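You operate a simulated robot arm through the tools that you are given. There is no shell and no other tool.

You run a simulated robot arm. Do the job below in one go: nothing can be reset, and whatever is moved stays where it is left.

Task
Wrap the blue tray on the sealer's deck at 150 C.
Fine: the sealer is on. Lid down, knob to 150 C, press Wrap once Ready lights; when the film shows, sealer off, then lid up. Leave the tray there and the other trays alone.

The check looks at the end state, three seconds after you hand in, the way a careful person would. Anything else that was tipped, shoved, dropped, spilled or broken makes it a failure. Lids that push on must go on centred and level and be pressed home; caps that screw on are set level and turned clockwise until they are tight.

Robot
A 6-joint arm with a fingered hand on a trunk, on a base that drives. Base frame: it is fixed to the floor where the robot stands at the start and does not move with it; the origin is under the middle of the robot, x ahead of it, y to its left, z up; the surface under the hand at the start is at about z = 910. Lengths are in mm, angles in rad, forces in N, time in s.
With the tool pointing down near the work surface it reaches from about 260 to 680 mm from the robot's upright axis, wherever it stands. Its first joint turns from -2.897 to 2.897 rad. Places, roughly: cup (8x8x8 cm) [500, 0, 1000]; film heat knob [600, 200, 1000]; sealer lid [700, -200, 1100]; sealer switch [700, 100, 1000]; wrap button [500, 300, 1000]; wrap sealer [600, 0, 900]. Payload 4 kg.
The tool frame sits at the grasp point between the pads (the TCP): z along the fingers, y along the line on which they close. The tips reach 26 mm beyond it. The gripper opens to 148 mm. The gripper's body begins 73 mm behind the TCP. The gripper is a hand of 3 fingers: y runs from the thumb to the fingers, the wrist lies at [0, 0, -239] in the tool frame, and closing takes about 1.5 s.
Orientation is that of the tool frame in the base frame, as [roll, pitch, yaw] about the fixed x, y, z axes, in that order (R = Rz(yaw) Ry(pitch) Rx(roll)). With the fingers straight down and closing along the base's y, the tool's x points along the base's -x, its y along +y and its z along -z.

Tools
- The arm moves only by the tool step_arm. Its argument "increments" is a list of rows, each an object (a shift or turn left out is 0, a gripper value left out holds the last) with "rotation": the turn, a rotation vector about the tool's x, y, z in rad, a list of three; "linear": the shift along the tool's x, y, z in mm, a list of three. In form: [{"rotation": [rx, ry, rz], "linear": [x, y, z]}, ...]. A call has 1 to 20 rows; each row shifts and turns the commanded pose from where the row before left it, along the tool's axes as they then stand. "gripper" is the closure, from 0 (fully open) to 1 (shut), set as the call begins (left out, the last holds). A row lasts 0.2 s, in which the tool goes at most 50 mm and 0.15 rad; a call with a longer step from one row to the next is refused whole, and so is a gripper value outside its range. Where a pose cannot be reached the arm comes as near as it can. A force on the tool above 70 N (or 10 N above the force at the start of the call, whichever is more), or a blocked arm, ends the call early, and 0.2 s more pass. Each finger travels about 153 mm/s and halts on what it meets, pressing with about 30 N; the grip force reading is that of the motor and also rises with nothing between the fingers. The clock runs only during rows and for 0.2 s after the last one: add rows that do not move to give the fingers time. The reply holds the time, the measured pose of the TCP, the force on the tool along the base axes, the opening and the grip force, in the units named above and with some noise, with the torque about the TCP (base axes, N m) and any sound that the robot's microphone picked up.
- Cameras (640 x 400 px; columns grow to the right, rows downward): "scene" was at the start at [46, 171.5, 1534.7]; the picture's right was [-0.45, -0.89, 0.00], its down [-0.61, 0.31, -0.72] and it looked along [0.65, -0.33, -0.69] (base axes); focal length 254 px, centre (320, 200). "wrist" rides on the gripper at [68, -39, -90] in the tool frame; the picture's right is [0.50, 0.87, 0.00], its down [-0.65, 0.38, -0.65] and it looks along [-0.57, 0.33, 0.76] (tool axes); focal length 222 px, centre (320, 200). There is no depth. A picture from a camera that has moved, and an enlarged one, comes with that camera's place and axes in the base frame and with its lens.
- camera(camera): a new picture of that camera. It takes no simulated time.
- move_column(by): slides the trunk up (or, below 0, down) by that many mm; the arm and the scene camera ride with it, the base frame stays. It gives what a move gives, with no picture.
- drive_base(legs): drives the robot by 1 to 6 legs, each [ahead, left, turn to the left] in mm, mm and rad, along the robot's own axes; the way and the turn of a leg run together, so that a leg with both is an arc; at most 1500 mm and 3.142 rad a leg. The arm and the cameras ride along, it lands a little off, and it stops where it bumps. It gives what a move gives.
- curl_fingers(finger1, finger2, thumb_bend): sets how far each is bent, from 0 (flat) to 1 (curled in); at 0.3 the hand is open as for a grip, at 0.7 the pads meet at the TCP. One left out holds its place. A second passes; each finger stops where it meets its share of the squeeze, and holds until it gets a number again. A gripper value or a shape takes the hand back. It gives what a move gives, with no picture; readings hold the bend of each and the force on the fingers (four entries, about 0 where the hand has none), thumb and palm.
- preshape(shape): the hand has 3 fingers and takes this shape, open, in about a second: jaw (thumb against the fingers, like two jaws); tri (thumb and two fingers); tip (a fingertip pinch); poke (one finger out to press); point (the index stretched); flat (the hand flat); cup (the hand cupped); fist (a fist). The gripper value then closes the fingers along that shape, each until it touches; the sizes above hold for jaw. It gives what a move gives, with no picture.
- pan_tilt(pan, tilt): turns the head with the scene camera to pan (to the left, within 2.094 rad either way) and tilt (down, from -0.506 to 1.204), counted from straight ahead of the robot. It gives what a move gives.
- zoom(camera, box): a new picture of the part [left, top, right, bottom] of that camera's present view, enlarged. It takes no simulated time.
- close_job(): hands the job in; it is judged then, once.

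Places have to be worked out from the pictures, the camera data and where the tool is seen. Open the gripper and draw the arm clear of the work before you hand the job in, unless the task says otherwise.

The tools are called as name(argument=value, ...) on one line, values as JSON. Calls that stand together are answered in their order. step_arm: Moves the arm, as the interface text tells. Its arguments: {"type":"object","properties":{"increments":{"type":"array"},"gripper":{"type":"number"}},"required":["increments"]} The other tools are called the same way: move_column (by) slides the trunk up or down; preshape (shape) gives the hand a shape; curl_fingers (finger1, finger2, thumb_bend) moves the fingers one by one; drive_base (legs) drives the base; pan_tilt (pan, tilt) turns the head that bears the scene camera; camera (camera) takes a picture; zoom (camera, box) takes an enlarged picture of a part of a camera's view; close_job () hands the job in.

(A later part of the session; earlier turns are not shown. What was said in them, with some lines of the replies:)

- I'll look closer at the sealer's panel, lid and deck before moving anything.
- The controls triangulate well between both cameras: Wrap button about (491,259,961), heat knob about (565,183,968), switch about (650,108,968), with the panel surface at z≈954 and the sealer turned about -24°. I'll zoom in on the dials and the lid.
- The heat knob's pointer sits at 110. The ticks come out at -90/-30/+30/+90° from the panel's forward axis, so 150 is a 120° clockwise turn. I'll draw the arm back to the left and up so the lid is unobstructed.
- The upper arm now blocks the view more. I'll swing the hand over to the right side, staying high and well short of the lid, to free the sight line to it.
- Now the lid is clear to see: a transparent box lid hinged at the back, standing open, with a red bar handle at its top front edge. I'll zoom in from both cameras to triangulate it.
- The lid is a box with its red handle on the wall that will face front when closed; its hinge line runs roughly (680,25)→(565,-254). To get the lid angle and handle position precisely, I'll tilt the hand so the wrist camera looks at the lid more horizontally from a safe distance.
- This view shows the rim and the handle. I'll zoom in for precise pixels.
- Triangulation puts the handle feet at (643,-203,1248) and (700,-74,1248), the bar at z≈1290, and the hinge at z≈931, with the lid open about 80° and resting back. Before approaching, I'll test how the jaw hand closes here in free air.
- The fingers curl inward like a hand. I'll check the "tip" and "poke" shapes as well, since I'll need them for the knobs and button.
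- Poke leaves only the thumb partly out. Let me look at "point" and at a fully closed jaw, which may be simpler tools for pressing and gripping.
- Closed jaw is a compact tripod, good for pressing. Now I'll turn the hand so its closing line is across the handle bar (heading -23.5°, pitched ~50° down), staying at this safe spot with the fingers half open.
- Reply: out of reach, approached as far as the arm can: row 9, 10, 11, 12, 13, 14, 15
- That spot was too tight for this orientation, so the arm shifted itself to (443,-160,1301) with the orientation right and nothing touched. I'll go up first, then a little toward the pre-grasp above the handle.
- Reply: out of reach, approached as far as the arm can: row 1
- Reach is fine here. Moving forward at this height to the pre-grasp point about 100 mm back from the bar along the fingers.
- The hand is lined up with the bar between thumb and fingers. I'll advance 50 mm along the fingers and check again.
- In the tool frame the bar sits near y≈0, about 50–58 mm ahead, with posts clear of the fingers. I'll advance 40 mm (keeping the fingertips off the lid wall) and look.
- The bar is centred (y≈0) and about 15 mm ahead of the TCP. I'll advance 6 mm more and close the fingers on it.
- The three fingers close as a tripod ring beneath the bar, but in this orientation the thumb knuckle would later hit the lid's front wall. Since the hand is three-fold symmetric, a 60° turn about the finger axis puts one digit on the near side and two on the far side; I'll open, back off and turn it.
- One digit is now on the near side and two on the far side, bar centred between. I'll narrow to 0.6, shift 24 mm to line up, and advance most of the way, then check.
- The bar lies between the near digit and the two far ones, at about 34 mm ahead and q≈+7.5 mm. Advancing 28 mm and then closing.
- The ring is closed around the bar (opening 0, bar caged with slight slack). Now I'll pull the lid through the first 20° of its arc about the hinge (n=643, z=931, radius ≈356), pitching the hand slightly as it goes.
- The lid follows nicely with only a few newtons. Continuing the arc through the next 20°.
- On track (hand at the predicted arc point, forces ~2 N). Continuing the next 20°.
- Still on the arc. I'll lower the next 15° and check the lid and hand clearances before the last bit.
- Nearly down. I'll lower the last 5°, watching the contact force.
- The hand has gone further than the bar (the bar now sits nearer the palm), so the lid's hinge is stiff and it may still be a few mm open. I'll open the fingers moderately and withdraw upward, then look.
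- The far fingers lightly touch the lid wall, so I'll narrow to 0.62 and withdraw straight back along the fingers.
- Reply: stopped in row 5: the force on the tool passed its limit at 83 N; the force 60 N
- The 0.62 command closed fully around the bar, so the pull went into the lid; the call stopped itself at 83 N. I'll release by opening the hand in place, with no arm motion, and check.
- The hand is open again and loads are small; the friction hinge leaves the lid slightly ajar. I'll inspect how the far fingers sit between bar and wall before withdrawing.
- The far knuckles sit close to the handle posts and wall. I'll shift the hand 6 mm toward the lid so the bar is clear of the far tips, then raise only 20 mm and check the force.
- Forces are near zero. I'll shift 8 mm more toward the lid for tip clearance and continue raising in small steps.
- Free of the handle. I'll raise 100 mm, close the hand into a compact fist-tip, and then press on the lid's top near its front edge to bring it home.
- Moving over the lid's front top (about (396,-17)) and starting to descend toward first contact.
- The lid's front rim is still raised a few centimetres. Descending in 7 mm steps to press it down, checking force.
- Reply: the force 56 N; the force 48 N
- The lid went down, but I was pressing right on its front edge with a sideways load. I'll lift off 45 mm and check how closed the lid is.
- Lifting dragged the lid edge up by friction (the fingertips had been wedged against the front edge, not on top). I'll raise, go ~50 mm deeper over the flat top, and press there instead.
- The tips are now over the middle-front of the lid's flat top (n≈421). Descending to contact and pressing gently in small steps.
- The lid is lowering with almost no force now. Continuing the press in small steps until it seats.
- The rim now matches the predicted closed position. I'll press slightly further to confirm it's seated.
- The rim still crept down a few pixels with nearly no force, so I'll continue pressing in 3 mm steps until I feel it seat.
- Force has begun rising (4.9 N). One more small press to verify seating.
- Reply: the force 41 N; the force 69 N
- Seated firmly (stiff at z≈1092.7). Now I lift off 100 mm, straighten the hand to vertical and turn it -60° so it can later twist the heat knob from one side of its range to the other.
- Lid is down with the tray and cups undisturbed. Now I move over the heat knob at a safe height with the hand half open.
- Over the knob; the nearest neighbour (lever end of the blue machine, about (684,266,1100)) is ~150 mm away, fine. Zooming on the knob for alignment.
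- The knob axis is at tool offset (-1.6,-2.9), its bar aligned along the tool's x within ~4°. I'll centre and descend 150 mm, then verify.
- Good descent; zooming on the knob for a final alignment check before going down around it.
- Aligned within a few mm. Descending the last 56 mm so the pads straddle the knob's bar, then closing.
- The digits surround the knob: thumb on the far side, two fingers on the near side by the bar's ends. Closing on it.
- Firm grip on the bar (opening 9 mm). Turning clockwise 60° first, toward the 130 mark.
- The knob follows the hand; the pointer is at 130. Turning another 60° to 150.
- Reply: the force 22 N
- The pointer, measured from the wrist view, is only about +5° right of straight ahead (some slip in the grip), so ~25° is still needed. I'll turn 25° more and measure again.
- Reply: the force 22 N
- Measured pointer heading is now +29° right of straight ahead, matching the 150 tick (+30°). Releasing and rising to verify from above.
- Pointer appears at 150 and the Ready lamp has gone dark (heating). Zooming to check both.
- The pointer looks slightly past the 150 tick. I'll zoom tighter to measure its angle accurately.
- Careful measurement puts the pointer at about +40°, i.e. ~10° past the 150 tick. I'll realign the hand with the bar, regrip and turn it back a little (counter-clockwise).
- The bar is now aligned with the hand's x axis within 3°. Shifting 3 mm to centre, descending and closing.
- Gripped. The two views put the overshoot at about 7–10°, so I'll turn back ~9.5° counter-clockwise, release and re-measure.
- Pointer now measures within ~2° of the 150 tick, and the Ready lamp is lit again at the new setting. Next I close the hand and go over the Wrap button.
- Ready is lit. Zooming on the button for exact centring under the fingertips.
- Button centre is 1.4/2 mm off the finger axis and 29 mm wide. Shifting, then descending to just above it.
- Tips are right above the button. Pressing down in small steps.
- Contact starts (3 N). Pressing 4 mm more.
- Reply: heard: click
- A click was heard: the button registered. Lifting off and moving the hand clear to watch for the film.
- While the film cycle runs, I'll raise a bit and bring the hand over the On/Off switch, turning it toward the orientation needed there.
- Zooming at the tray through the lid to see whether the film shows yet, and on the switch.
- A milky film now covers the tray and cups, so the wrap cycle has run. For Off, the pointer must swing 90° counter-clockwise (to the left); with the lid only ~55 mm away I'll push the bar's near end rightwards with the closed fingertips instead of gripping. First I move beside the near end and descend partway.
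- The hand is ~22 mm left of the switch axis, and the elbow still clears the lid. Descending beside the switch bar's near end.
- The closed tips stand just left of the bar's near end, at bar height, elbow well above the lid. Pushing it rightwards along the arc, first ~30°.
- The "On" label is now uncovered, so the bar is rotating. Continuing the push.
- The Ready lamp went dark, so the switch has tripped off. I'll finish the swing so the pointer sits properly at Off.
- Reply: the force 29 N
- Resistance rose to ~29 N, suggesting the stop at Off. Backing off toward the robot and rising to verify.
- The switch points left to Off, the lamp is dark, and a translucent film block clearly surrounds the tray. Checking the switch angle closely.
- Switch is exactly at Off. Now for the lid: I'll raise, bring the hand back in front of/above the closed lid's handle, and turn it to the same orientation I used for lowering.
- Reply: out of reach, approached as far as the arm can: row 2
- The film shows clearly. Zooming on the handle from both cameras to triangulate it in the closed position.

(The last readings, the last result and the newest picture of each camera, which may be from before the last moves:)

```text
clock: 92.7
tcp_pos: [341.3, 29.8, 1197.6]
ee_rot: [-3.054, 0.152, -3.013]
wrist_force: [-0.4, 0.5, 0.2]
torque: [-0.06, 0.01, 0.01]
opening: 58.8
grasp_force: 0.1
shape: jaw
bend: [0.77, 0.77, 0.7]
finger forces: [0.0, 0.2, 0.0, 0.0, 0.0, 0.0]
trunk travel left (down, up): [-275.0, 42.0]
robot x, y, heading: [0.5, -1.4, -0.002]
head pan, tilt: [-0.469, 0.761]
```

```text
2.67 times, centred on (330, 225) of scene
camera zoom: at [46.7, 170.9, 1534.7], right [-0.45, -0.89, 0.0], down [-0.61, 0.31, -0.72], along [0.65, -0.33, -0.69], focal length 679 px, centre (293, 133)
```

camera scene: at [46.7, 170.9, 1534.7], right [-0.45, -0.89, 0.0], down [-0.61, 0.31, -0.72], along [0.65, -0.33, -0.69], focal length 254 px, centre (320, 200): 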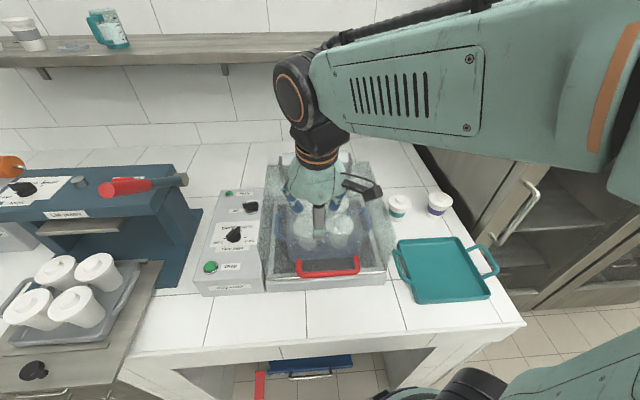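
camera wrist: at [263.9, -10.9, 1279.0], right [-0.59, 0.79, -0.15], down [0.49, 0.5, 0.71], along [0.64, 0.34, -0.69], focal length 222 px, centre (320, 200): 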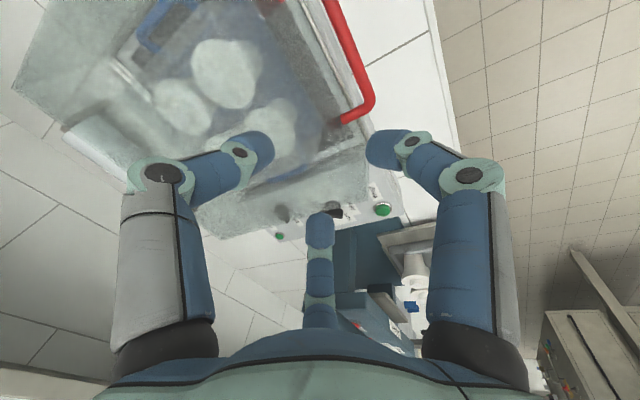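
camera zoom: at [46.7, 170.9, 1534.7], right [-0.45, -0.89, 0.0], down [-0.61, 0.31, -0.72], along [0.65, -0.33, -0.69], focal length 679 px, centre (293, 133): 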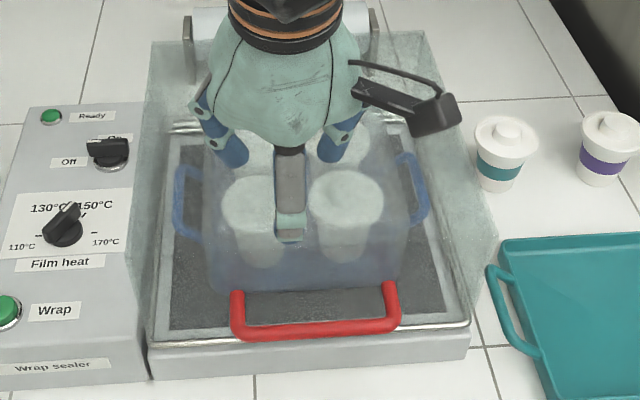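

Handle bar centre triangulates to about (318,14,997), wall at n≈326. I'll line up above it and descend to z≈1110 to check before entering the gap between bar and wall.

step_arm(increments=[{"linear": [27.1, -12.3, -3.1]}, {"linear": [4.4, 2.5, 28.6]}, {"linear": [4.4, 2.5, 28.6]}, {"linear": [4.4, 2.5, 28.6]}])

camera(camera="wrist")

zoom(camera="scene", box=[270, 190, 390, 300])

```text
clock: 93.7
tcp_pos: [314.5, 12.9, 1107.9]
ee_rot: [-3.056, 0.151, -3.014]
wrist_force: [-0.1, -0.3, 0.4]
torque: [-0.01, 0.04, -0.04]
opening: 58.7
grasp_force: 0.0
shape: jaw
bend: [0.77, 0.77, 0.7]
finger forces: [0.0, 0.1, 0.0, 0.0, 0.1, 0.0]
trunk travel left (down, up): [-275.0, 42.0]
robot x, y, heading: [2.3, -1.8, -0.0]
head pan, tilt: [-0.469, 0.761]
```

```text
taken
camera wrist: at [238.4, -26.8, 1189.0], right [-0.59, 0.79, -0.15], down [0.5, 0.5, 0.71], along [0.64, 0.34, -0.69], focal length 222 px, centre (320, 200)
```

wrist: 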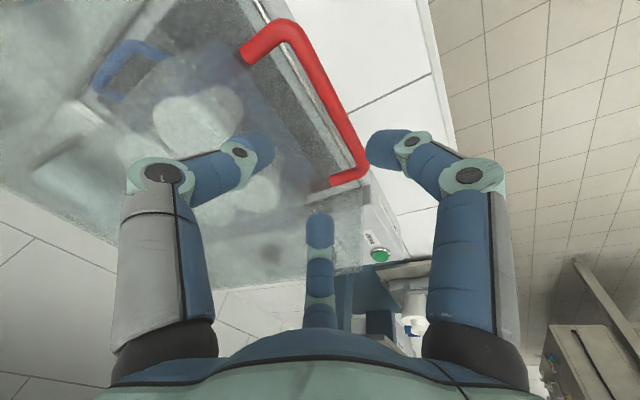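

```text
3.64 times, centred on (330, 245) of scene
camera zoom: at [47.8, 171.1, 1534.7], right [-0.45, -0.89, 0.0], down [-0.61, 0.31, -0.72], along [0.65, -0.33, -0.69], focal length 925 px, centre (284, 36)
```

zoom: 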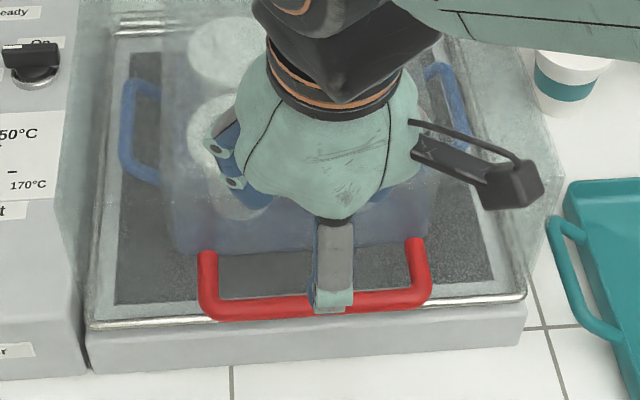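

Checking the bar's exact offset in the hand frame with a zoom before entering the gap.

zoom(camera="wrist", box=[230, 10, 410, 200])

```text
2.11 times, centred on (320, 105) of wrist
camera zoom: at [238.4, -26.8, 1189.0], right [-0.59, 0.79, -0.15], down [0.5, 0.5, 0.71], along [0.64, 0.34, -0.69], focal length 468 px, centre (320, 400)
```

zoom: 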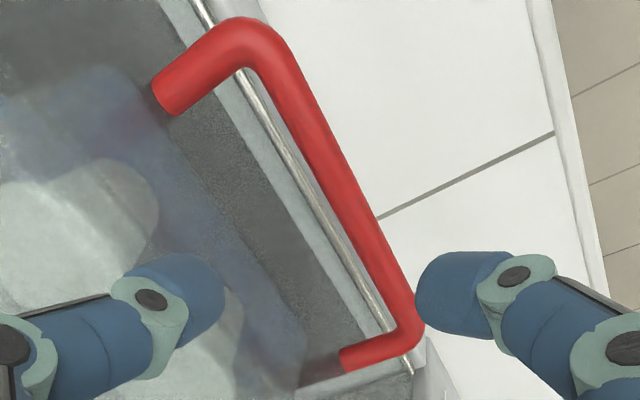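

The bar is at q≈+16 mm, which matches the plan. Descending 60 mm vertically (tips still above the bar), then checking.

step_arm(increments=[{"linear": [3.03, 1.73, 19.7]}, {"linear": [3.03, 1.73, 19.7]}, {"linear": [3.03, 1.73, 19.7]}])

zoom(camera="wrist", box=[160, 20, 480, 270])

zoom(camera="scene", box=[270, 190, 390, 300])

```text
clock: 94.5
tcp_pos: [315.4, 13.8, 1050.0]
ee_rot: [-3.057, 0.15, -3.015]
wrist_force: [-0.1, -0.2, -0.4]
torque: [0.01, 0.02, -0.01]
opening: 59.1
grasp_force: 0.1
shape: jaw
bend: [0.77, 0.77, 0.7]
finger forces: [0.0, 0.1, 0.0, 0.1, 0.0, 0.1]
trunk travel left (down, up): [-275.0, 42.0]
robot x, y, heading: [1.8, -0.3, -0.002]
head pan, tilt: [-0.469, 0.761]
```

```text
1.60 times, centred on (320, 145) of wrist
camera zoom: at [239.4, -26.6, 1131.0], right [-0.59, 0.79, -0.15], down [0.5, 0.5, 0.71], along [0.64, 0.34, -0.69], focal length 355 px, centre (320, 288)
```

zoom: 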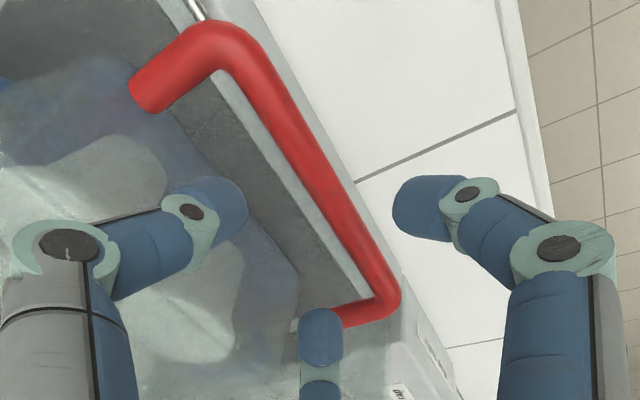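

```text
3.64 times, centred on (330, 245) of scene
camera zoom: at [47.6, 171.0, 1534.7], right [-0.45, -0.89, 0.0], down [-0.61, 0.31, -0.72], along [0.65, -0.33, -0.69], focal length 925 px, centre (284, 36)
```

zoom: 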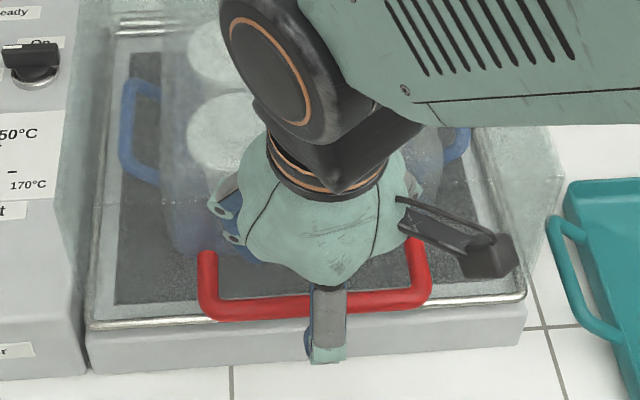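

Good geometry: near digit in front of the bar, two behind with ~6–8 mm to the wall. Shifting 2 mm toward the lid and descending the last 44 mm slowly.

step_arm(increments=[{"linear": [0.0, -0.05, 10.8]}, {"linear": [1.7, 0.95, 10.8]}])

step_arm(increments=[{"linear": [1.7, 0.95, 10.8]}, {"linear": [1.7, 0.95, 10.8]}])

zoom(camera="wrist", box=[160, 20, 480, 270])

zoom(camera="scene", box=[270, 190, 390, 300])

```text
clock: 95.1
tcp_pos: [316.7, 14.1, 1029.6]
ee_rot: [-3.057, 0.15, -3.014]
wrist_force: [-0.2, -0.4, -0.8]
torque: [0.02, 0.0, 0.01]
opening: 58.7
grasp_force: 0.0
shape: jaw
bend: [0.77, 0.77, 0.7]
finger forces: [0.0, 0.0, 0.1, 0.1, 0.0, 0.0]
trunk travel left (down, up): [-275.0, 42.0]
robot x, y, heading: [1.3, 0.8, 0.002]
head pan, tilt: [-0.469, 0.761]
```

```text
clock: 95.7
tcp_pos: [316.0, 12.8, 1007.2]
ee_rot: [-3.057, 0.152, -3.014]
wrist_force: [-0.5, 1.2, 0.4]
torque: [0.01, 0.02, -0.01]
opening: 59.1
grasp_force: 0.1
shape: jaw
bend: [0.77, 0.77, 0.7]
finger forces: [0.0, 0.1, 0.1, 0.1, 0.0, 0.1]
trunk travel left (down, up): [-275.0, 42.0]
robot x, y, heading: [3.4, 1.7, -0.001]
head pan, tilt: [-0.469, 0.761]
```

```text
1.60 times, centred on (320, 145) of wrist
camera zoom: at [239.6, -27.0, 1088.2], right [-0.59, 0.79, -0.15], down [0.5, 0.5, 0.71], along [0.64, 0.34, -0.69], focal length 355 px, centre (320, 288)
```

zoom: 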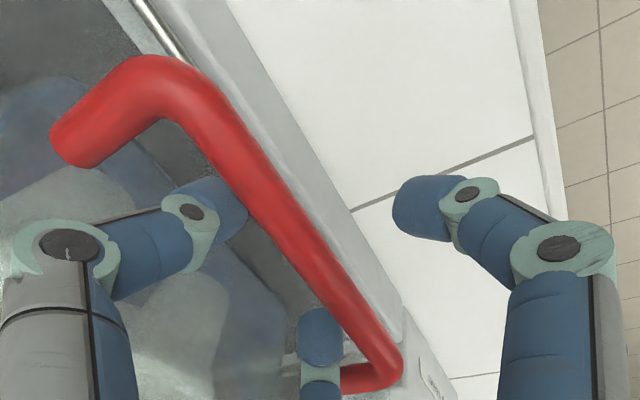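

```text
3.64 times, centred on (330, 245) of scene
camera zoom: at [47.3, 171.0, 1534.7], right [-0.45, -0.89, 0.0], down [-0.61, 0.31, -0.72], along [0.65, -0.33, -0.69], focal length 925 px, centre (284, 36)
```

zoom: 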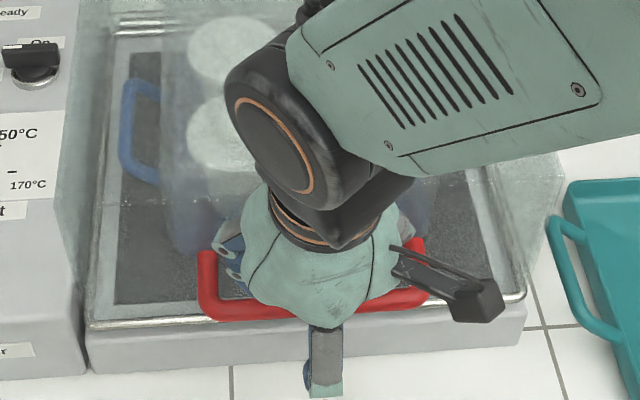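

No contact and the bar is inside the open ring. Closing the fingers under/around it.

step_arm(increments=[{}, {}, {}, {}, {}], gripper=1.0)

zoom(camera="wrist", box=[160, 20, 480, 270])

zoom(camera="scene", box=[270, 190, 390, 300])

```text
clock: 96.9
tcp_pos: [318.3, 12.1, 1006.3]
ee_rot: [-3.057, 0.151, -3.015]
wrist_force: [17.0, -11.0, -4.7]
torque: [-0.15, 0.0, 0.4]
opening: 11.2
grasp_force: 30.1
shape: jaw
bend: [0.71, 0.74, 0.74]
finger forces: [26.4, 23.4, 0.0, 0.0, 34.4, 0.0]
trunk travel left (down, up): [-275.0, 42.0]
robot x, y, heading: [1.6, -2.4, -0.003]
head pan, tilt: [-0.469, 0.761]
```

```text
1.60 times, centred on (320, 145) of wrist
camera zoom: at [241.7, -28.5, 1088.0], right [-0.59, 0.79, -0.15], down [0.5, 0.5, 0.71], along [0.64, 0.35, -0.69], focal length 355 px, centre (320, 288)
```

zoom: 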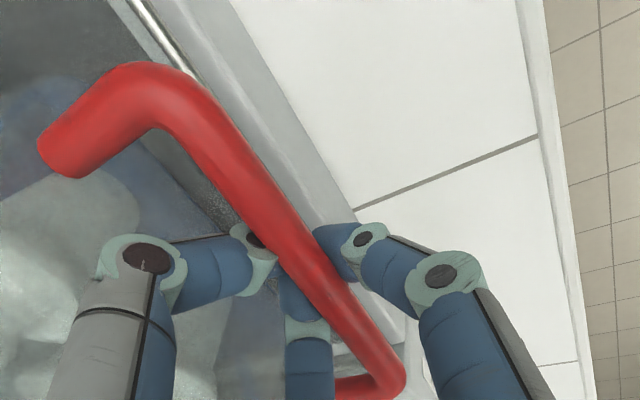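

```text
3.64 times, centred on (330, 245) of scene
camera zoom: at [50.0, 169.1, 1534.9], right [-0.45, -0.89, 0.0], down [-0.62, 0.31, -0.72], along [0.64, -0.33, -0.69], focal length 925 px, centre (284, 36)
```

zoom: 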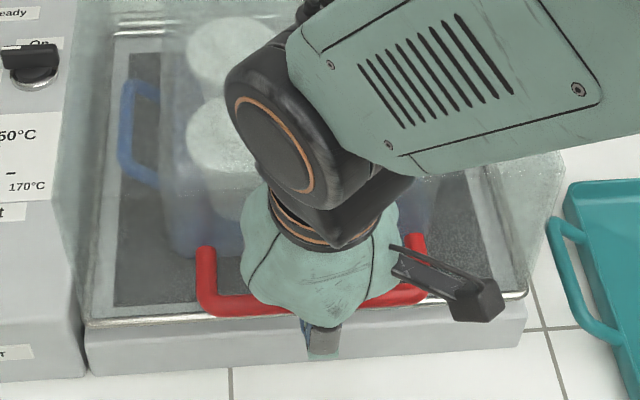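

This time the pads actually pinch the bar (opening 11 mm). I'll relieve the small side load and start lifting along the hinge arc, checking force after the first 5°.

step_arm(increments=[{"linear": [-2.1, -1.25, 0.4]}, {"linear": [-5.6, -3.3, -14.25], "rotation": [0.0054, -0.0091, 0]}, {"linear": [-5.6, -3.3, -14.25], "rotation": [0.0054, -0.0091, 0]}])

zoom(camera="scene", box=[250, 150, 410, 300])

zoom(camera="wrist", box=[160, 20, 480, 270])

```text
clock: 97.7
tcp_pos: [327.7, 7.8, 1039.0]
ee_rot: [-3.045, 0.167, -3.012]
wrist_force: [8.0, -13.9, -5.7]
torque: [-0.06, 0.07, 0.26]
opening: 11.1
grasp_force: 30.0
shape: jaw
bend: [0.71, 0.74, 0.74]
finger forces: [27.2, 0.1, 0.0, 0.0, 31.1, 0.0]
trunk travel left (down, up): [-275.0, 42.0]
robot x, y, heading: [-2.8, 2.0, -0.003]
head pan, tilt: [-0.469, 0.761]
```

```text
2.67 times, centred on (330, 225) of scene
camera zoom: at [48.8, 168.6, 1534.9], right [-0.45, -0.89, 0.0], down [-0.62, 0.31, -0.72], along [0.64, -0.33, -0.69], focal length 679 px, centre (293, 133)
```

zoom: 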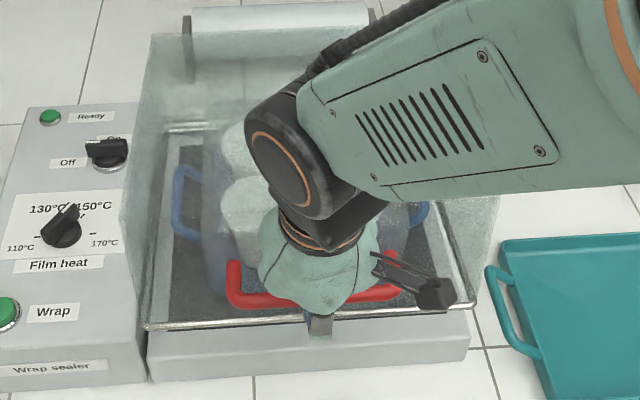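

```text
1.60 times, centred on (320, 145) of wrist
camera zoom: at [249.0, -30.6, 1118.2], right [-0.59, 0.79, -0.16], down [0.48, 0.51, 0.72], along [0.65, 0.34, -0.68], focal length 355 px, centre (320, 288)
```

zoom: 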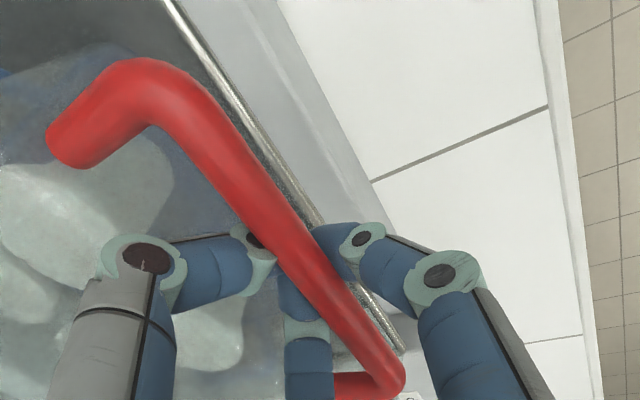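

The lid lifts with only ~15 N. Continuing the arc for 15° more.

step_arm(increments=[{"linear": [-6.9, -4.05, -13.5], "rotation": [0.0054, -0.0091, 0]}, {"linear": [-6.9, -4.05, -13.5], "rotation": [0.0054, -0.0091, 0]}, {"linear": [-8.05, -4.75, -12.55], "rotation": [0.0054, -0.0091, 0]}, {"linear": [-8.05, -4.75, -12.55], "rotation": [0.0054, -0.0091, 0]}, {"linear": [-9.2, -5.45, -11.45], "rotation": [0.0054, -0.0091, 0]}, {"linear": [-9.2, -5.45, -11.45], "rotation": [0.0054, -0.0091, 0]}])

camera(camera="scene")

camera(camera="wrist")

```text
clock: 99.1
tcp_pos: [364.7, -5.4, 1122.4]
ee_rot: [-3.013, 0.22, -3.006]
wrist_force: [20.4, -10.0, -16.2]
torque: [0.1, 0.05, 0.5]
opening: 10.4
grasp_force: 29.4
shape: jaw
bend: [0.71, 0.74, 0.74]
finger forces: [27.3, 0.1, 0.0, 0.1, 38.2, 0.0]
trunk travel left (down, up): [-275.0, 42.0]
robot x, y, heading: [4.2, 0.6, 0.001]
head pan, tilt: [-0.469, 0.761]
```

```text
taken
camera scene: at [51.7, 169.4, 1534.7], right [-0.45, -0.89, 0.0], down [-0.62, 0.31, -0.72], along [0.64, -0.33, -0.69], focal length 254 px, centre (320, 200)
```

scene: 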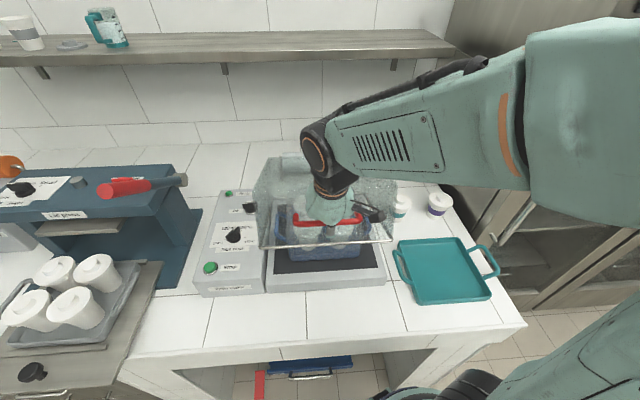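

```text
taken
camera wrist: at [282.2, -44.9, 1199.6], right [-0.57, 0.79, -0.22], down [0.44, 0.52, 0.73], along [0.69, 0.32, -0.65], focal length 222 px, centre (320, 200)
```

wrist: 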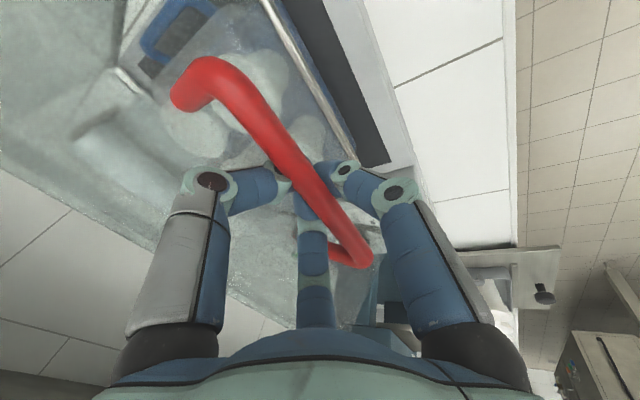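

The load (28 N) points radially inward, so my arc radius is a touch large; I'll add a 4 mm inward correction and continue 15°.

step_arm(increments=[{"linear": [-12.55, -7.45, -7.35], "rotation": [0.0054, -0.0091, 0]}, {"linear": [-10.25, -6.05, -10.25], "rotation": [0.0054, -0.0091, 0]}, {"linear": [-11.1, -6.55, -8.9], "rotation": [0.0054, -0.0091, 0]}, {"linear": [-11.1, -6.55, -8.9], "rotation": [0.0054, -0.0091, 0]}, {"linear": [-11.95, -7.05, -7.45], "rotation": [0.0054, -0.0091, 0]}, {"linear": [-11.95, -7.05, -7.45], "rotation": [0.0054, -0.0091, 0]}])

camera(camera="scene")

camera(camera="wrist")

```text
clock: 100.5
tcp_pos: [419.4, -32.5, 1192.1]
ee_rot: [-2.979, 0.274, -2.999]
wrist_force: [17.9, -2.1, -20.1]
torque: [0.24, 0.05, 0.41]
opening: 9.2
grasp_force: 29.8
shape: jaw
bend: [0.71, 0.74, 0.73]
finger forces: [0.0, 0.1, 0.0, 0.1, 35.9, 0.0]
trunk travel left (down, up): [-275.0, 42.0]
robot x, y, heading: [-1.1, 0.0, -0.007]
head pan, tilt: [-0.469, 0.761]
```

```text
taken
camera scene: at [51.8, 170.3, 1534.6], right [-0.45, -0.89, 0.0], down [-0.62, 0.31, -0.72], along [0.64, -0.33, -0.69], focal length 254 px, centre (320, 200)
```

scene: 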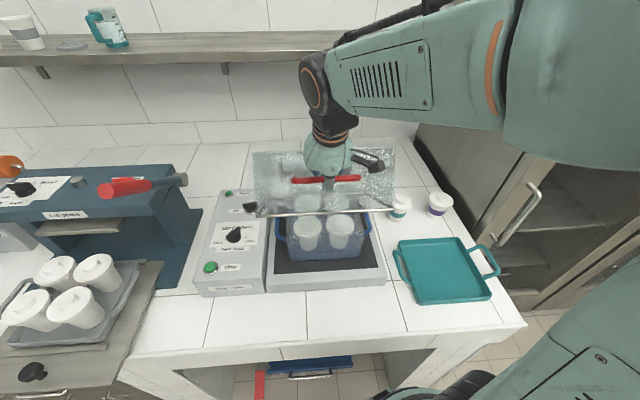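

```text
taken
camera wrist: at [333.1, -67.5, 1265.7], right [-0.56, 0.78, -0.27], down [0.4, 0.54, 0.74], along [0.73, 0.31, -0.62], focal length 222 px, centre (320, 200)
```

wrist: 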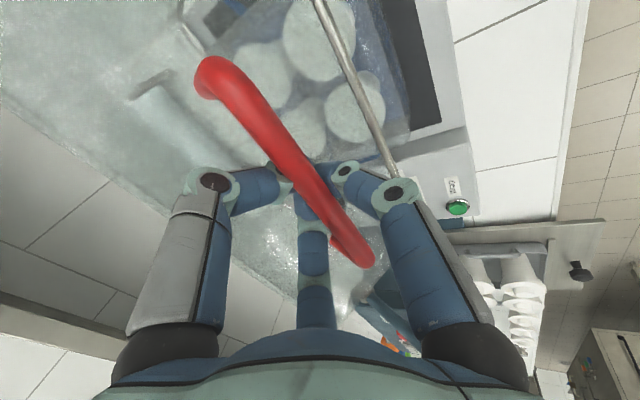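

Still ~26 N inward; adding another 4 mm inward correction and continuing 15° more.

step_arm(increments=[{"linear": [-14.0, -8.25, -2.25], "rotation": [0.0054, -0.0091, 0]}, {"linear": [-12.5, -7.35, -5.0], "rotation": [0.0054, -0.0091, 0]}, {"linear": [-13.0, -7.65, -4.35], "rotation": [0.0054, -0.0091, 0]}, {"linear": [-13.0, -7.65, -4.35], "rotation": [0.0054, -0.0091, 0]}, {"linear": [-13.3, -7.85, -2.6], "rotation": [0.0054, -0.0091, 0]}, {"linear": [-13.3, -7.85, -2.6], "rotation": [0.0054, -0.0091, 0]}])

camera(camera="scene")

camera(camera="wrist")

```text
clock: 101.9
tcp_pos: [492.2, -63.1, 1244.7]
ee_rot: [-2.941, 0.33, -2.986]
wrist_force: [2.0, -1.1, -3.7]
torque: [0.01, 0.02, 0.05]
opening: 8.9
grasp_force: 29.7
shape: jaw
bend: [0.71, 0.74, 0.73]
finger forces: [0.0, 0.1, 0.1, 0.0, 2.4, 0.0]
trunk travel left (down, up): [-275.0, 42.0]
robot x, y, heading: [-0.7, 0.7, -0.004]
head pan, tilt: [-0.469, 0.761]
```

```text
taken
camera scene: at [47.9, 170.7, 1534.8], right [-0.45, -0.89, 0.0], down [-0.62, 0.31, -0.72], along [0.65, -0.33, -0.69], focal length 254 px, centre (320, 200)
```

scene: 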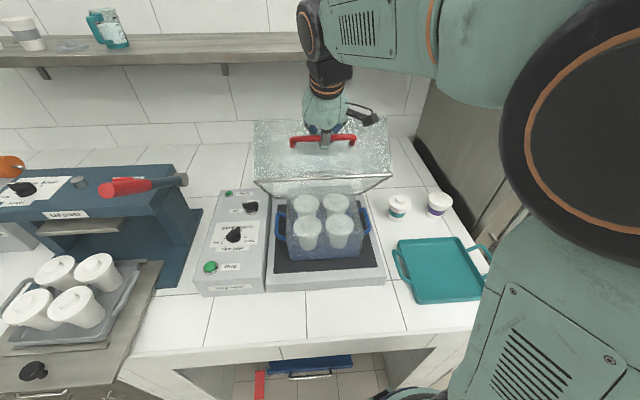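

```text
taken
camera wrist: at [401.2, -97.2, 1313.6], right [-0.54, 0.77, -0.33], down [0.36, 0.56, 0.75], along [0.76, 0.29, -0.58], focal length 222 px, centre (320, 200)
```

wrist: 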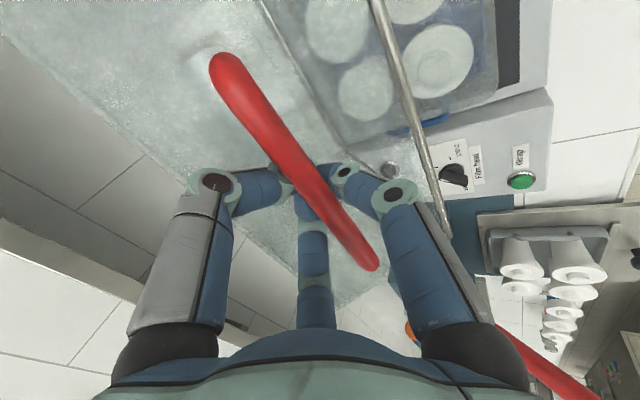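

Load is near zero now and the wrapped tray is visible. Continuing 20° more.

step_arm(increments=[{"linear": [-13.55, -7.95, -0.95], "rotation": [0.0054, -0.0091, 0]}, {"linear": [-13.55, -7.95, -0.95], "rotation": [0.0054, -0.0091, 0]}, {"linear": [-13.5, -7.95, 0.75], "rotation": [0.0054, -0.0091, 0]}, {"linear": [-13.5, -7.95, 0.75], "rotation": [0.0054, -0.0091, 0]}, {"linear": [-13.35, -7.85, 2.4], "rotation": [0.0054, -0.0091, 0]}, {"linear": [-13.35, -7.85, 2.4], "rotation": [0.0054, -0.0091, 0]}, {"linear": [-13.05, -7.7, 4.1], "rotation": [0.0054, -0.0091, 0]}, {"linear": [-13.05, -7.7, 4.1], "rotation": [0.0054, -0.0091, 0]}])

camera(camera="scene")

camera(camera="wrist")

```text
clock: 103.7
tcp_pos: [601.1, -111.4, 1284.4]
ee_rot: [-2.892, 0.4, -2.972]
wrist_force: [2.7, 2.3, -4.2]
torque: [-0.02, 0.03, 0.05]
opening: 8.8
grasp_force: 29.9
shape: jaw
bend: [0.71, 0.74, 0.72]
finger forces: [0.0, 0.2, 0.1, 0.0, 1.8, 0.0]
trunk travel left (down, up): [-275.0, 42.0]
robot x, y, heading: [-0.8, 0.9, -0.002]
head pan, tilt: [-0.469, 0.761]
```

```text
taken
camera scene: at [48.5, 171.3, 1534.7], right [-0.45, -0.89, 0.0], down [-0.62, 0.31, -0.72], along [0.65, -0.33, -0.69], focal length 254 px, centre (320, 200)
```

scene: 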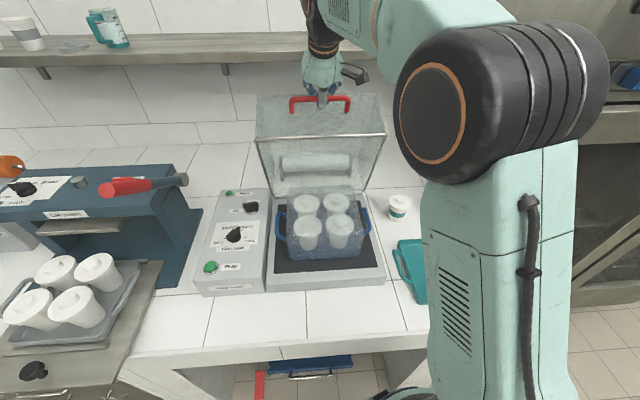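

```text
taken
camera wrist: at [504.1, -142.8, 1347.5], right [-0.52, 0.76, -0.39], down [0.3, 0.59, 0.75], along [0.8, 0.27, -0.53], focal length 222 px, centre (320, 200)
```

wrist: 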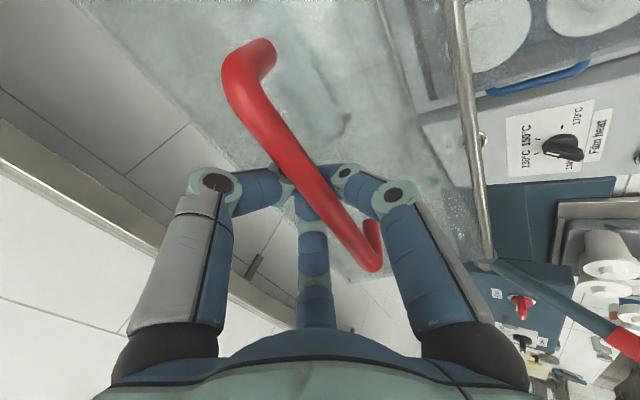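

Nearly there. Continuing with the last ~10° of the arc, raising slightly to stay unloaded.

step_arm(increments=[{"linear": [-13.2, -7.75, 4.45], "rotation": [0.0054, -0.0091, 0]}, {"linear": [-13.2, -7.75, 4.45], "rotation": [0.0054, -0.0091, 0]}, {"linear": [-12.6, -7.4, 5.95], "rotation": [0.0054, -0.0091, 0]}, {"linear": [-12.6, -7.4, 5.95], "rotation": [0.0054, -0.0091, 0]}])

zoom(camera="scene", box=[240, 70, 400, 210])

camera(camera="wrist")

```text
clock: 104.7
tcp_pos: [658.3, -137.1, 1290.9]
ee_rot: [-2.869, 0.433, -2.961]
wrist_force: [2.8, 1.4, -14.7]
torque: [0.01, 0.01, 0.1]
opening: 8.5
grasp_force: 29.9
shape: jaw
bend: [0.71, 0.74, 0.72]
finger forces: [40.7, 0.0, 0.0, 0.0, 0.6, 0.1]
trunk travel left (down, up): [-275.0, 42.0]
robot x, y, heading: [-0.5, -1.4, -0.002]
head pan, tilt: [-0.469, 0.761]
```

```text
2.86 times, centred on (320, 140) of scene
camera zoom: at [49.4, 170.7, 1534.6], right [-0.45, -0.89, 0.0], down [-0.62, 0.31, -0.72], along [0.64, -0.33, -0.69], focal length 727 px, centre (320, 371)
```

zoom: 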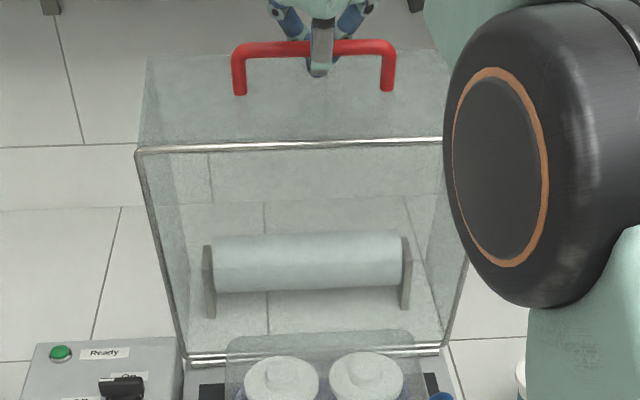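

```text
taken
camera wrist: at [560.9, -167.3, 1350.4], right [-0.5, 0.76, -0.42], down [0.27, 0.6, 0.75], along [0.82, 0.26, -0.5], focal length 222 px, centre (320, 200)
```

wrist: 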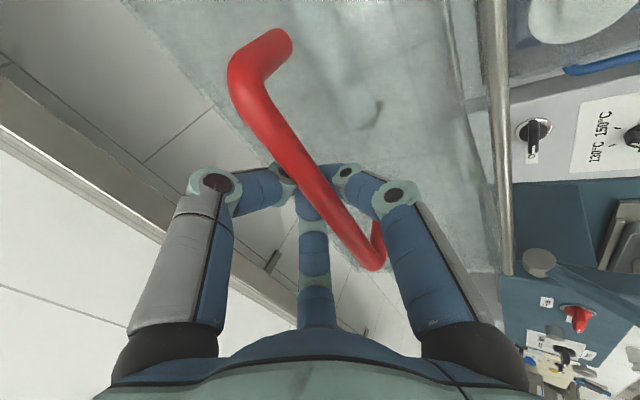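

Within a degree or two of the original open position. Pushing back another 10 mm to reach the stop.

step_arm(increments=[{"linear": [-3.3, -1.95, 3.4]}, {"linear": [-3.3, -1.95, 3.4]}])

zoom(camera="scene", box=[240, 70, 400, 210])

```text
clock: 105.3
tcp_pos: [667.6, -140.0, 1290.7]
ee_rot: [-2.867, 0.435, -2.96]
wrist_force: [2.5, 0.3, -13.7]
torque: [-0.01, -0.01, 0.06]
opening: 8.6
grasp_force: 29.9
shape: jaw
bend: [0.71, 0.74, 0.72]
finger forces: [0.0, 0.1, 0.0, 0.0, 0.5, 0.1]
trunk travel left (down, up): [-275.0, 42.0]
robot x, y, heading: [1.7, 0.5, -0.007]
head pan, tilt: [-0.469, 0.761]
```

```text
2.86 times, centred on (320, 140) of scene
camera zoom: at [48.8, 170.8, 1534.7], right [-0.45, -0.89, 0.0], down [-0.62, 0.31, -0.72], along [0.65, -0.33, -0.69], focal length 727 px, centre (320, 371)
```

zoom: 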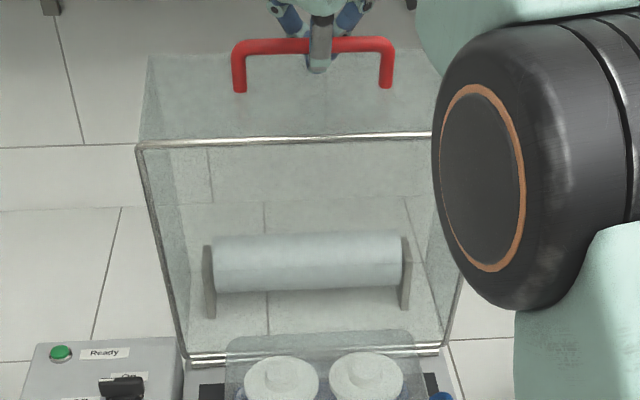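

The lid now matches its original open position to within a pixel. One more small nudge to confirm the stop, then release.

step_arm(increments=[{"linear": [-2.6, -1.55, 2.4]}, {}])

zoom(camera="scene", box=[240, 70, 400, 210])

```text
clock: 105.9
tcp_pos: [669.0, -141.0, 1290.4]
ee_rot: [-2.866, 0.436, -2.96]
wrist_force: [-5.5, 4.4, -9.5]
torque: [0.01, 0.01, 0.01]
opening: 8.7
grasp_force: 30.3
shape: jaw
bend: [0.71, 0.74, 0.72]
finger forces: [0.1, 0.1, 0.0, 0.1, 0.1, 0.0]
trunk travel left (down, up): [-275.0, 42.0]
robot x, y, heading: [0.9, 0.9, -0.002]
head pan, tilt: [-0.469, 0.761]
```

```text
2.86 times, centred on (320, 140) of scene
camera zoom: at [47.0, 171.7, 1534.7], right [-0.45, -0.89, 0.0], down [-0.61, 0.31, -0.72], along [0.65, -0.33, -0.69], focal length 727 px, centre (320, 371)
```

zoom: 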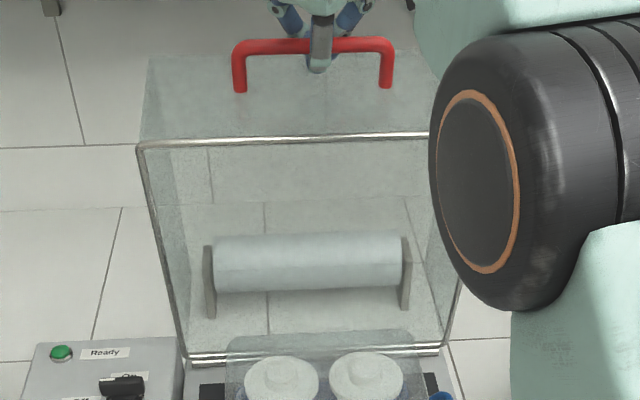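

The lid is against its stop (force reversed sign). Opening the fingers moderately and checking before withdrawing.

step_arm(increments=[{}, {}, {}, {}, {}], gripper=0.5)

zoom(camera="wrist", box=[120, 0, 520, 280])

zoom(camera="scene", box=[240, 40, 400, 210])

```text
clock: 107.1
tcp_pos: [669.0, -142.6, 1291.1]
ee_rot: [-2.864, 0.437, -2.96]
wrist_force: [0.8, -0.1, -0.3]
torque: [-0.03, 0.02, 0.0]
opening: 73.2
grasp_force: 0.1
shape: jaw
bend: [0.36, 0.36, 0.7]
finger forces: [0.0, 0.0, 0.1, 0.0, 0.0, 0.0]
trunk travel left (down, up): [-275.0, 42.0]
robot x, y, heading: [4.1, -3.7, 0.003]
head pan, tilt: [-0.469, 0.761]
```

```text
1.43 times, centred on (320, 140) of wrist
camera zoom: at [570.5, -172.5, 1349.4], right [-0.5, 0.76, -0.43], down [0.27, 0.6, 0.75], along [0.82, 0.26, -0.5], focal length 317 px, centre (320, 286)
```

zoom: 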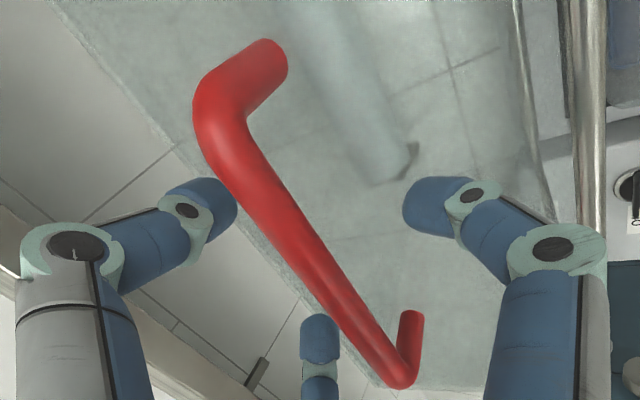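

```text
2.35 times, centred on (320, 125) of scene
camera zoom: at [47.2, 171.0, 1534.7], right [-0.45, -0.89, 0.0], down [-0.61, 0.31, -0.72], along [0.65, -0.33, -0.69], focal length 599 px, centre (320, 376)
```

zoom: 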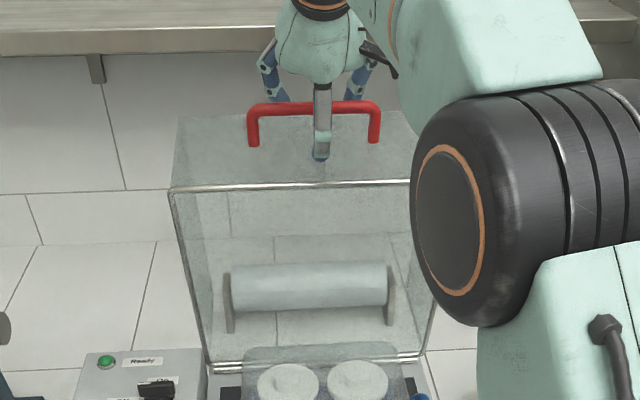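

The bar is free between the digits. Shifting 6 mm so it's centred, then withdrawing straight back along the fingers in small steps.

step_arm(increments=[{"linear": [-5.2, -3.0, 0]}, {"linear": [0, 0, -10]}, {"linear": [0, 0, -12]}])

step_arm(increments=[{"linear": [0, 0, -15]}, {"linear": [0, 0, -20]}, {"linear": [0, 0, -25]}])

camera(camera="scene")

camera(camera="wrist")

```text
clock: 107.9
tcp_pos: [664.6, -138.4, 1311.3]
ee_rot: [-2.866, 0.436, -2.959]
wrist_force: [-0.4, 0.0, -0.1]
torque: [0.02, 0.0, -0.01]
opening: 73.6
grasp_force: 0.0
shape: jaw
bend: [0.36, 0.36, 0.7]
finger forces: [0.1, 0.1, 0.0, 0.0, 0.1, 0.0]
trunk travel left (down, up): [-275.0, 42.0]
robot x, y, heading: [3.5, -1.3, -0.002]
head pan, tilt: [-0.469, 0.761]
```

```text
clock: 108.7
tcp_pos: [635.9, -128.2, 1366.7]
ee_rot: [-2.865, 0.436, -2.96]
wrist_force: [0.0, -0.2, 0.2]
torque: [-0.03, 0.0, 0.01]
opening: 73.7
grasp_force: 0.1
shape: jaw
bend: [0.36, 0.36, 0.7]
finger forces: [0.0, 0.0, 0.1, 0.1, 0.0, 0.0]
trunk travel left (down, up): [-275.0, 42.0]
robot x, y, heading: [-1.1, -0.8, -0.001]
head pan, tilt: [-0.469, 0.761]
```

```text
taken
camera scene: at [46.7, 171.2, 1534.7], right [-0.45, -0.89, 0.0], down [-0.61, 0.31, -0.72], along [0.65, -0.33, -0.69], focal length 254 px, centre (320, 200)
```

scene: 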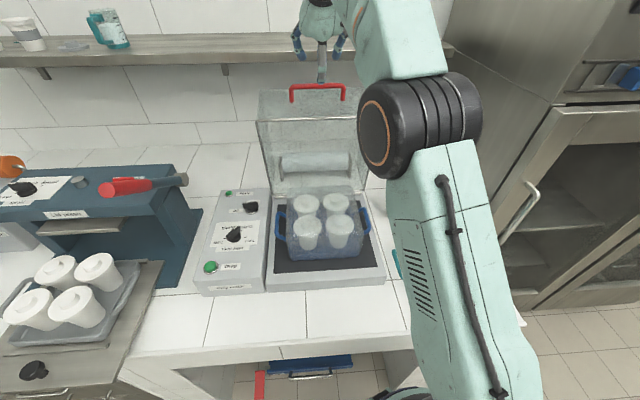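

```text
taken
camera wrist: at [537.7, -157.7, 1424.4], right [-0.5, 0.76, -0.43], down [0.27, 0.6, 0.75], along [0.82, 0.26, -0.5], focal length 222 px, centre (320, 200)
```

wrist: 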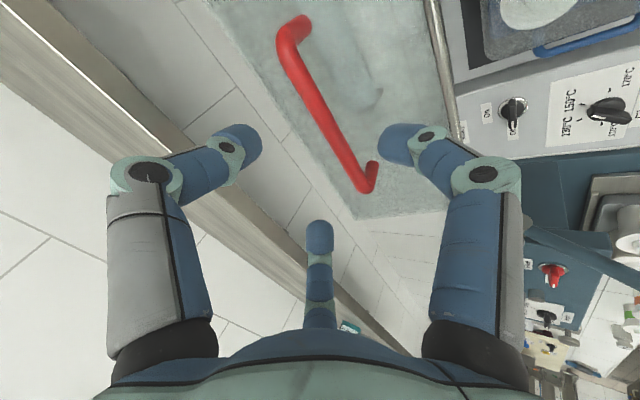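

Released cleanly; the lid stays up and the wrapped tray is in place. Backing the hand away from the lid toward the robot, staying high.

step_arm(increments=[{"linear": [30, 17.2, -20.1]}, {"linear": [30, 17.2, -20.1]}, {"linear": [30, 17.2, -20.1]}])

camera(camera="scene")

```text
clock: 109.5
tcp_pos: [523.6, -81.2, 1365.1]
ee_rot: [-2.865, 0.438, -2.959]
wrist_force: [0.5, -0.2, 0.3]
torque: [-0.05, -0.04, -0.02]
opening: 73.2
grasp_force: 0.2
shape: jaw
bend: [0.36, 0.36, 0.7]
finger forces: [0.1, 0.1, 0.0, 0.0, 0.1, 0.2]
trunk travel left (down, up): [-275.0, 42.0]
robot x, y, heading: [0.6, 1.3, 0.0]
head pan, tilt: [-0.469, 0.761]
```

```text
taken
camera scene: at [44.5, 171.5, 1534.7], right [-0.45, -0.89, 0.0], down [-0.61, 0.31, -0.73], along [0.65, -0.33, -0.69], focal length 254 px, centre (320, 200)
```

scene: 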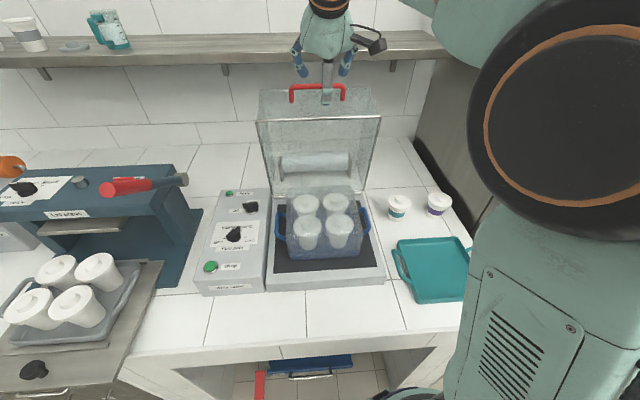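

All looks intact. Continuing back, then straightening the hand and moving it off to the right, clear of the sealer.

step_arm(increments=[{"linear": [30, 17.2, -20.1]}, {"linear": [30, 17.2, -20.1]}, {"linear": [12, 7, 24], "rotation": [-0.065, 0.1136, 0]}, {"linear": [10, 5, 26], "rotation": [-0.065, 0.1136, 0]}, {"linear": [6, 3, 28], "rotation": [-0.065, 0.1136, 0]}, {"linear": [3, 2, 29], "rotation": [-0.065, 0.1136, 0]}])

camera(camera="scene")

```text
clock: 110.9
tcp_pos: [451.5, -49.6, 1253.6]
ee_rot: [3.137, -0.016, -3.022]
wrist_force: [-1.2, -0.6, 0.9]
torque: [0.0, 0.03, 0.0]
opening: 73.4
grasp_force: 0.0
shape: jaw
bend: [0.36, 0.36, 0.7]
finger forces: [0.1, 0.0, 0.0, 0.0, 0.0, 0.1]
trunk travel left (down, up): [-275.0, 42.0]
robot x, y, heading: [4.7, -0.3, 0.001]
head pan, tilt: [-0.469, 0.761]
```

```text
taken
camera scene: at [48.3, 170.7, 1534.7], right [-0.45, -0.89, 0.0], down [-0.62, 0.31, -0.72], along [0.65, -0.33, -0.69], focal length 254 px, centre (320, 200)
```

scene: 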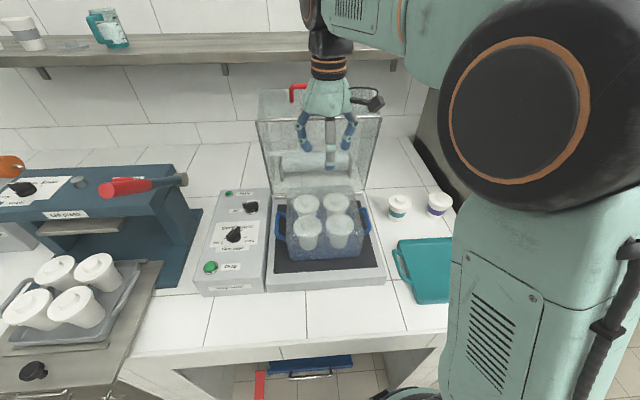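

Moving the hand off to the right side and opening it fully.

step_arm(increments=[{"linear": [30, -20, 0]}, {"linear": [30, -30, 1]}, {"linear": [30, -35, 1]}, {"linear": [25, -38, 1]}, {"linear": [20, -38, 1]}, {"linear": [15, -38, 1]}, {"linear": [10, -34, 1]}, {}, {}], gripper=0.0)

camera(camera="scene")

zoom(camera="scene", box=[180, 70, 400, 300])

zoom(camera="scene", box=[200, 180, 290, 290])

```text
clock: 112.9
tcp_pos: [319.7, -298.2, 1253.0]
ee_rot: [3.14, -0.013, -3.023]
wrist_force: [-0.2, 0.7, -0.5]
torque: [0.0, -0.02, 0.01]
opening: 148.0
grasp_force: 0.1
shape: jaw
bend: [0.3, 0.3, 0.3]
finger forces: [0.0, 0.0, 0.0, 0.0, 0.0, 0.1]
trunk travel left (down, up): [-275.0, 42.0]
robot x, y, heading: [-1.4, -3.2, -0.001]
head pan, tilt: [-0.469, 0.761]
```

```text
taken
camera scene: at [47.2, 170.6, 1534.8], right [-0.45, -0.89, 0.0], down [-0.61, 0.31, -0.72], along [0.65, -0.33, -0.69], focal length 254 px, centre (320, 200)
```

scene: 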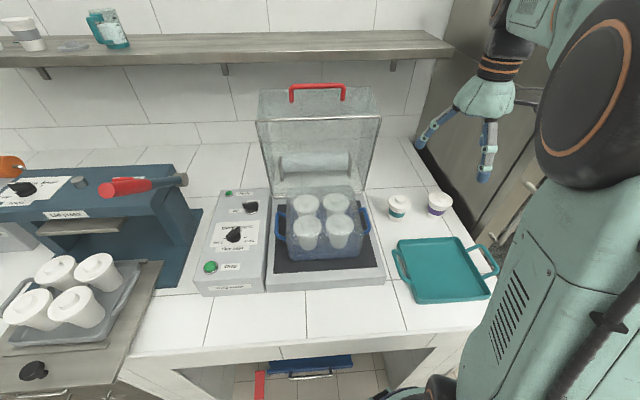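

```text
1.74 times, centred on (290, 185) of scene
camera zoom: at [47.2, 170.6, 1534.8], right [-0.45, -0.89, 0.0], down [-0.61, 0.31, -0.72], along [0.65, -0.33, -0.69], focal length 442 px, centre (372, 226)
```

zoom: 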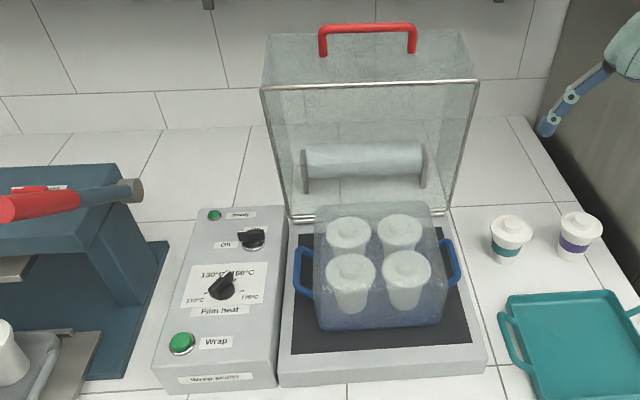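

```text
3.64 times, centred on (245, 235) of scene
camera zoom: at [47.2, 170.6, 1534.8], right [-0.45, -0.89, 0.0], down [-0.61, 0.31, -0.72], along [0.65, -0.33, -0.69], focal length 925 px, centre (593, 73)
```

zoom: 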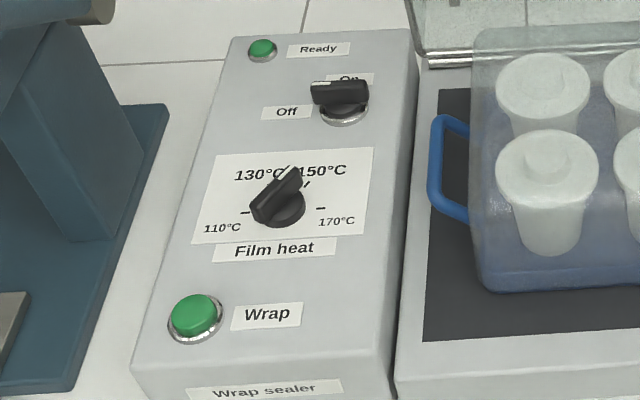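

End state check: film-wrapped blue tray on the deck, switch Off with lamps dark, knob at 150, lid fully up against its stop, other trays and cups unmoved, hand open and clear. Handing in.

close_job()

```text
The job is handed in.
```

The blue tray is wrapped and still on the sealer's deck. The sealer is off and the lid is up against its stop.

- **Heat:** I set the knob to 150 °C, and it measured within about 2° of the mark. I pressed Wrap only after Ready came back on at that setting, and the button clicked.
- **Film:** The film covers the tray and its four cups. I turned the switch to Off and the Ready light went dark. After that I raised the lid.
- **Lid handling:** Lowering the lid was not clean. While I was releasing the handle, the fingers closed on it again and pulled at 83 N, so the move stopped itself. My first press then caught the lid's front edge and the lid rode back up. After that I pressed it shut on the flat top. I saw no damage, and the sealer, tray and cups did not shift.
- **Surroundings:** The other trays and cups look unmoved in the final pictures. I left the hand open, off to the right and clear of the sealer.
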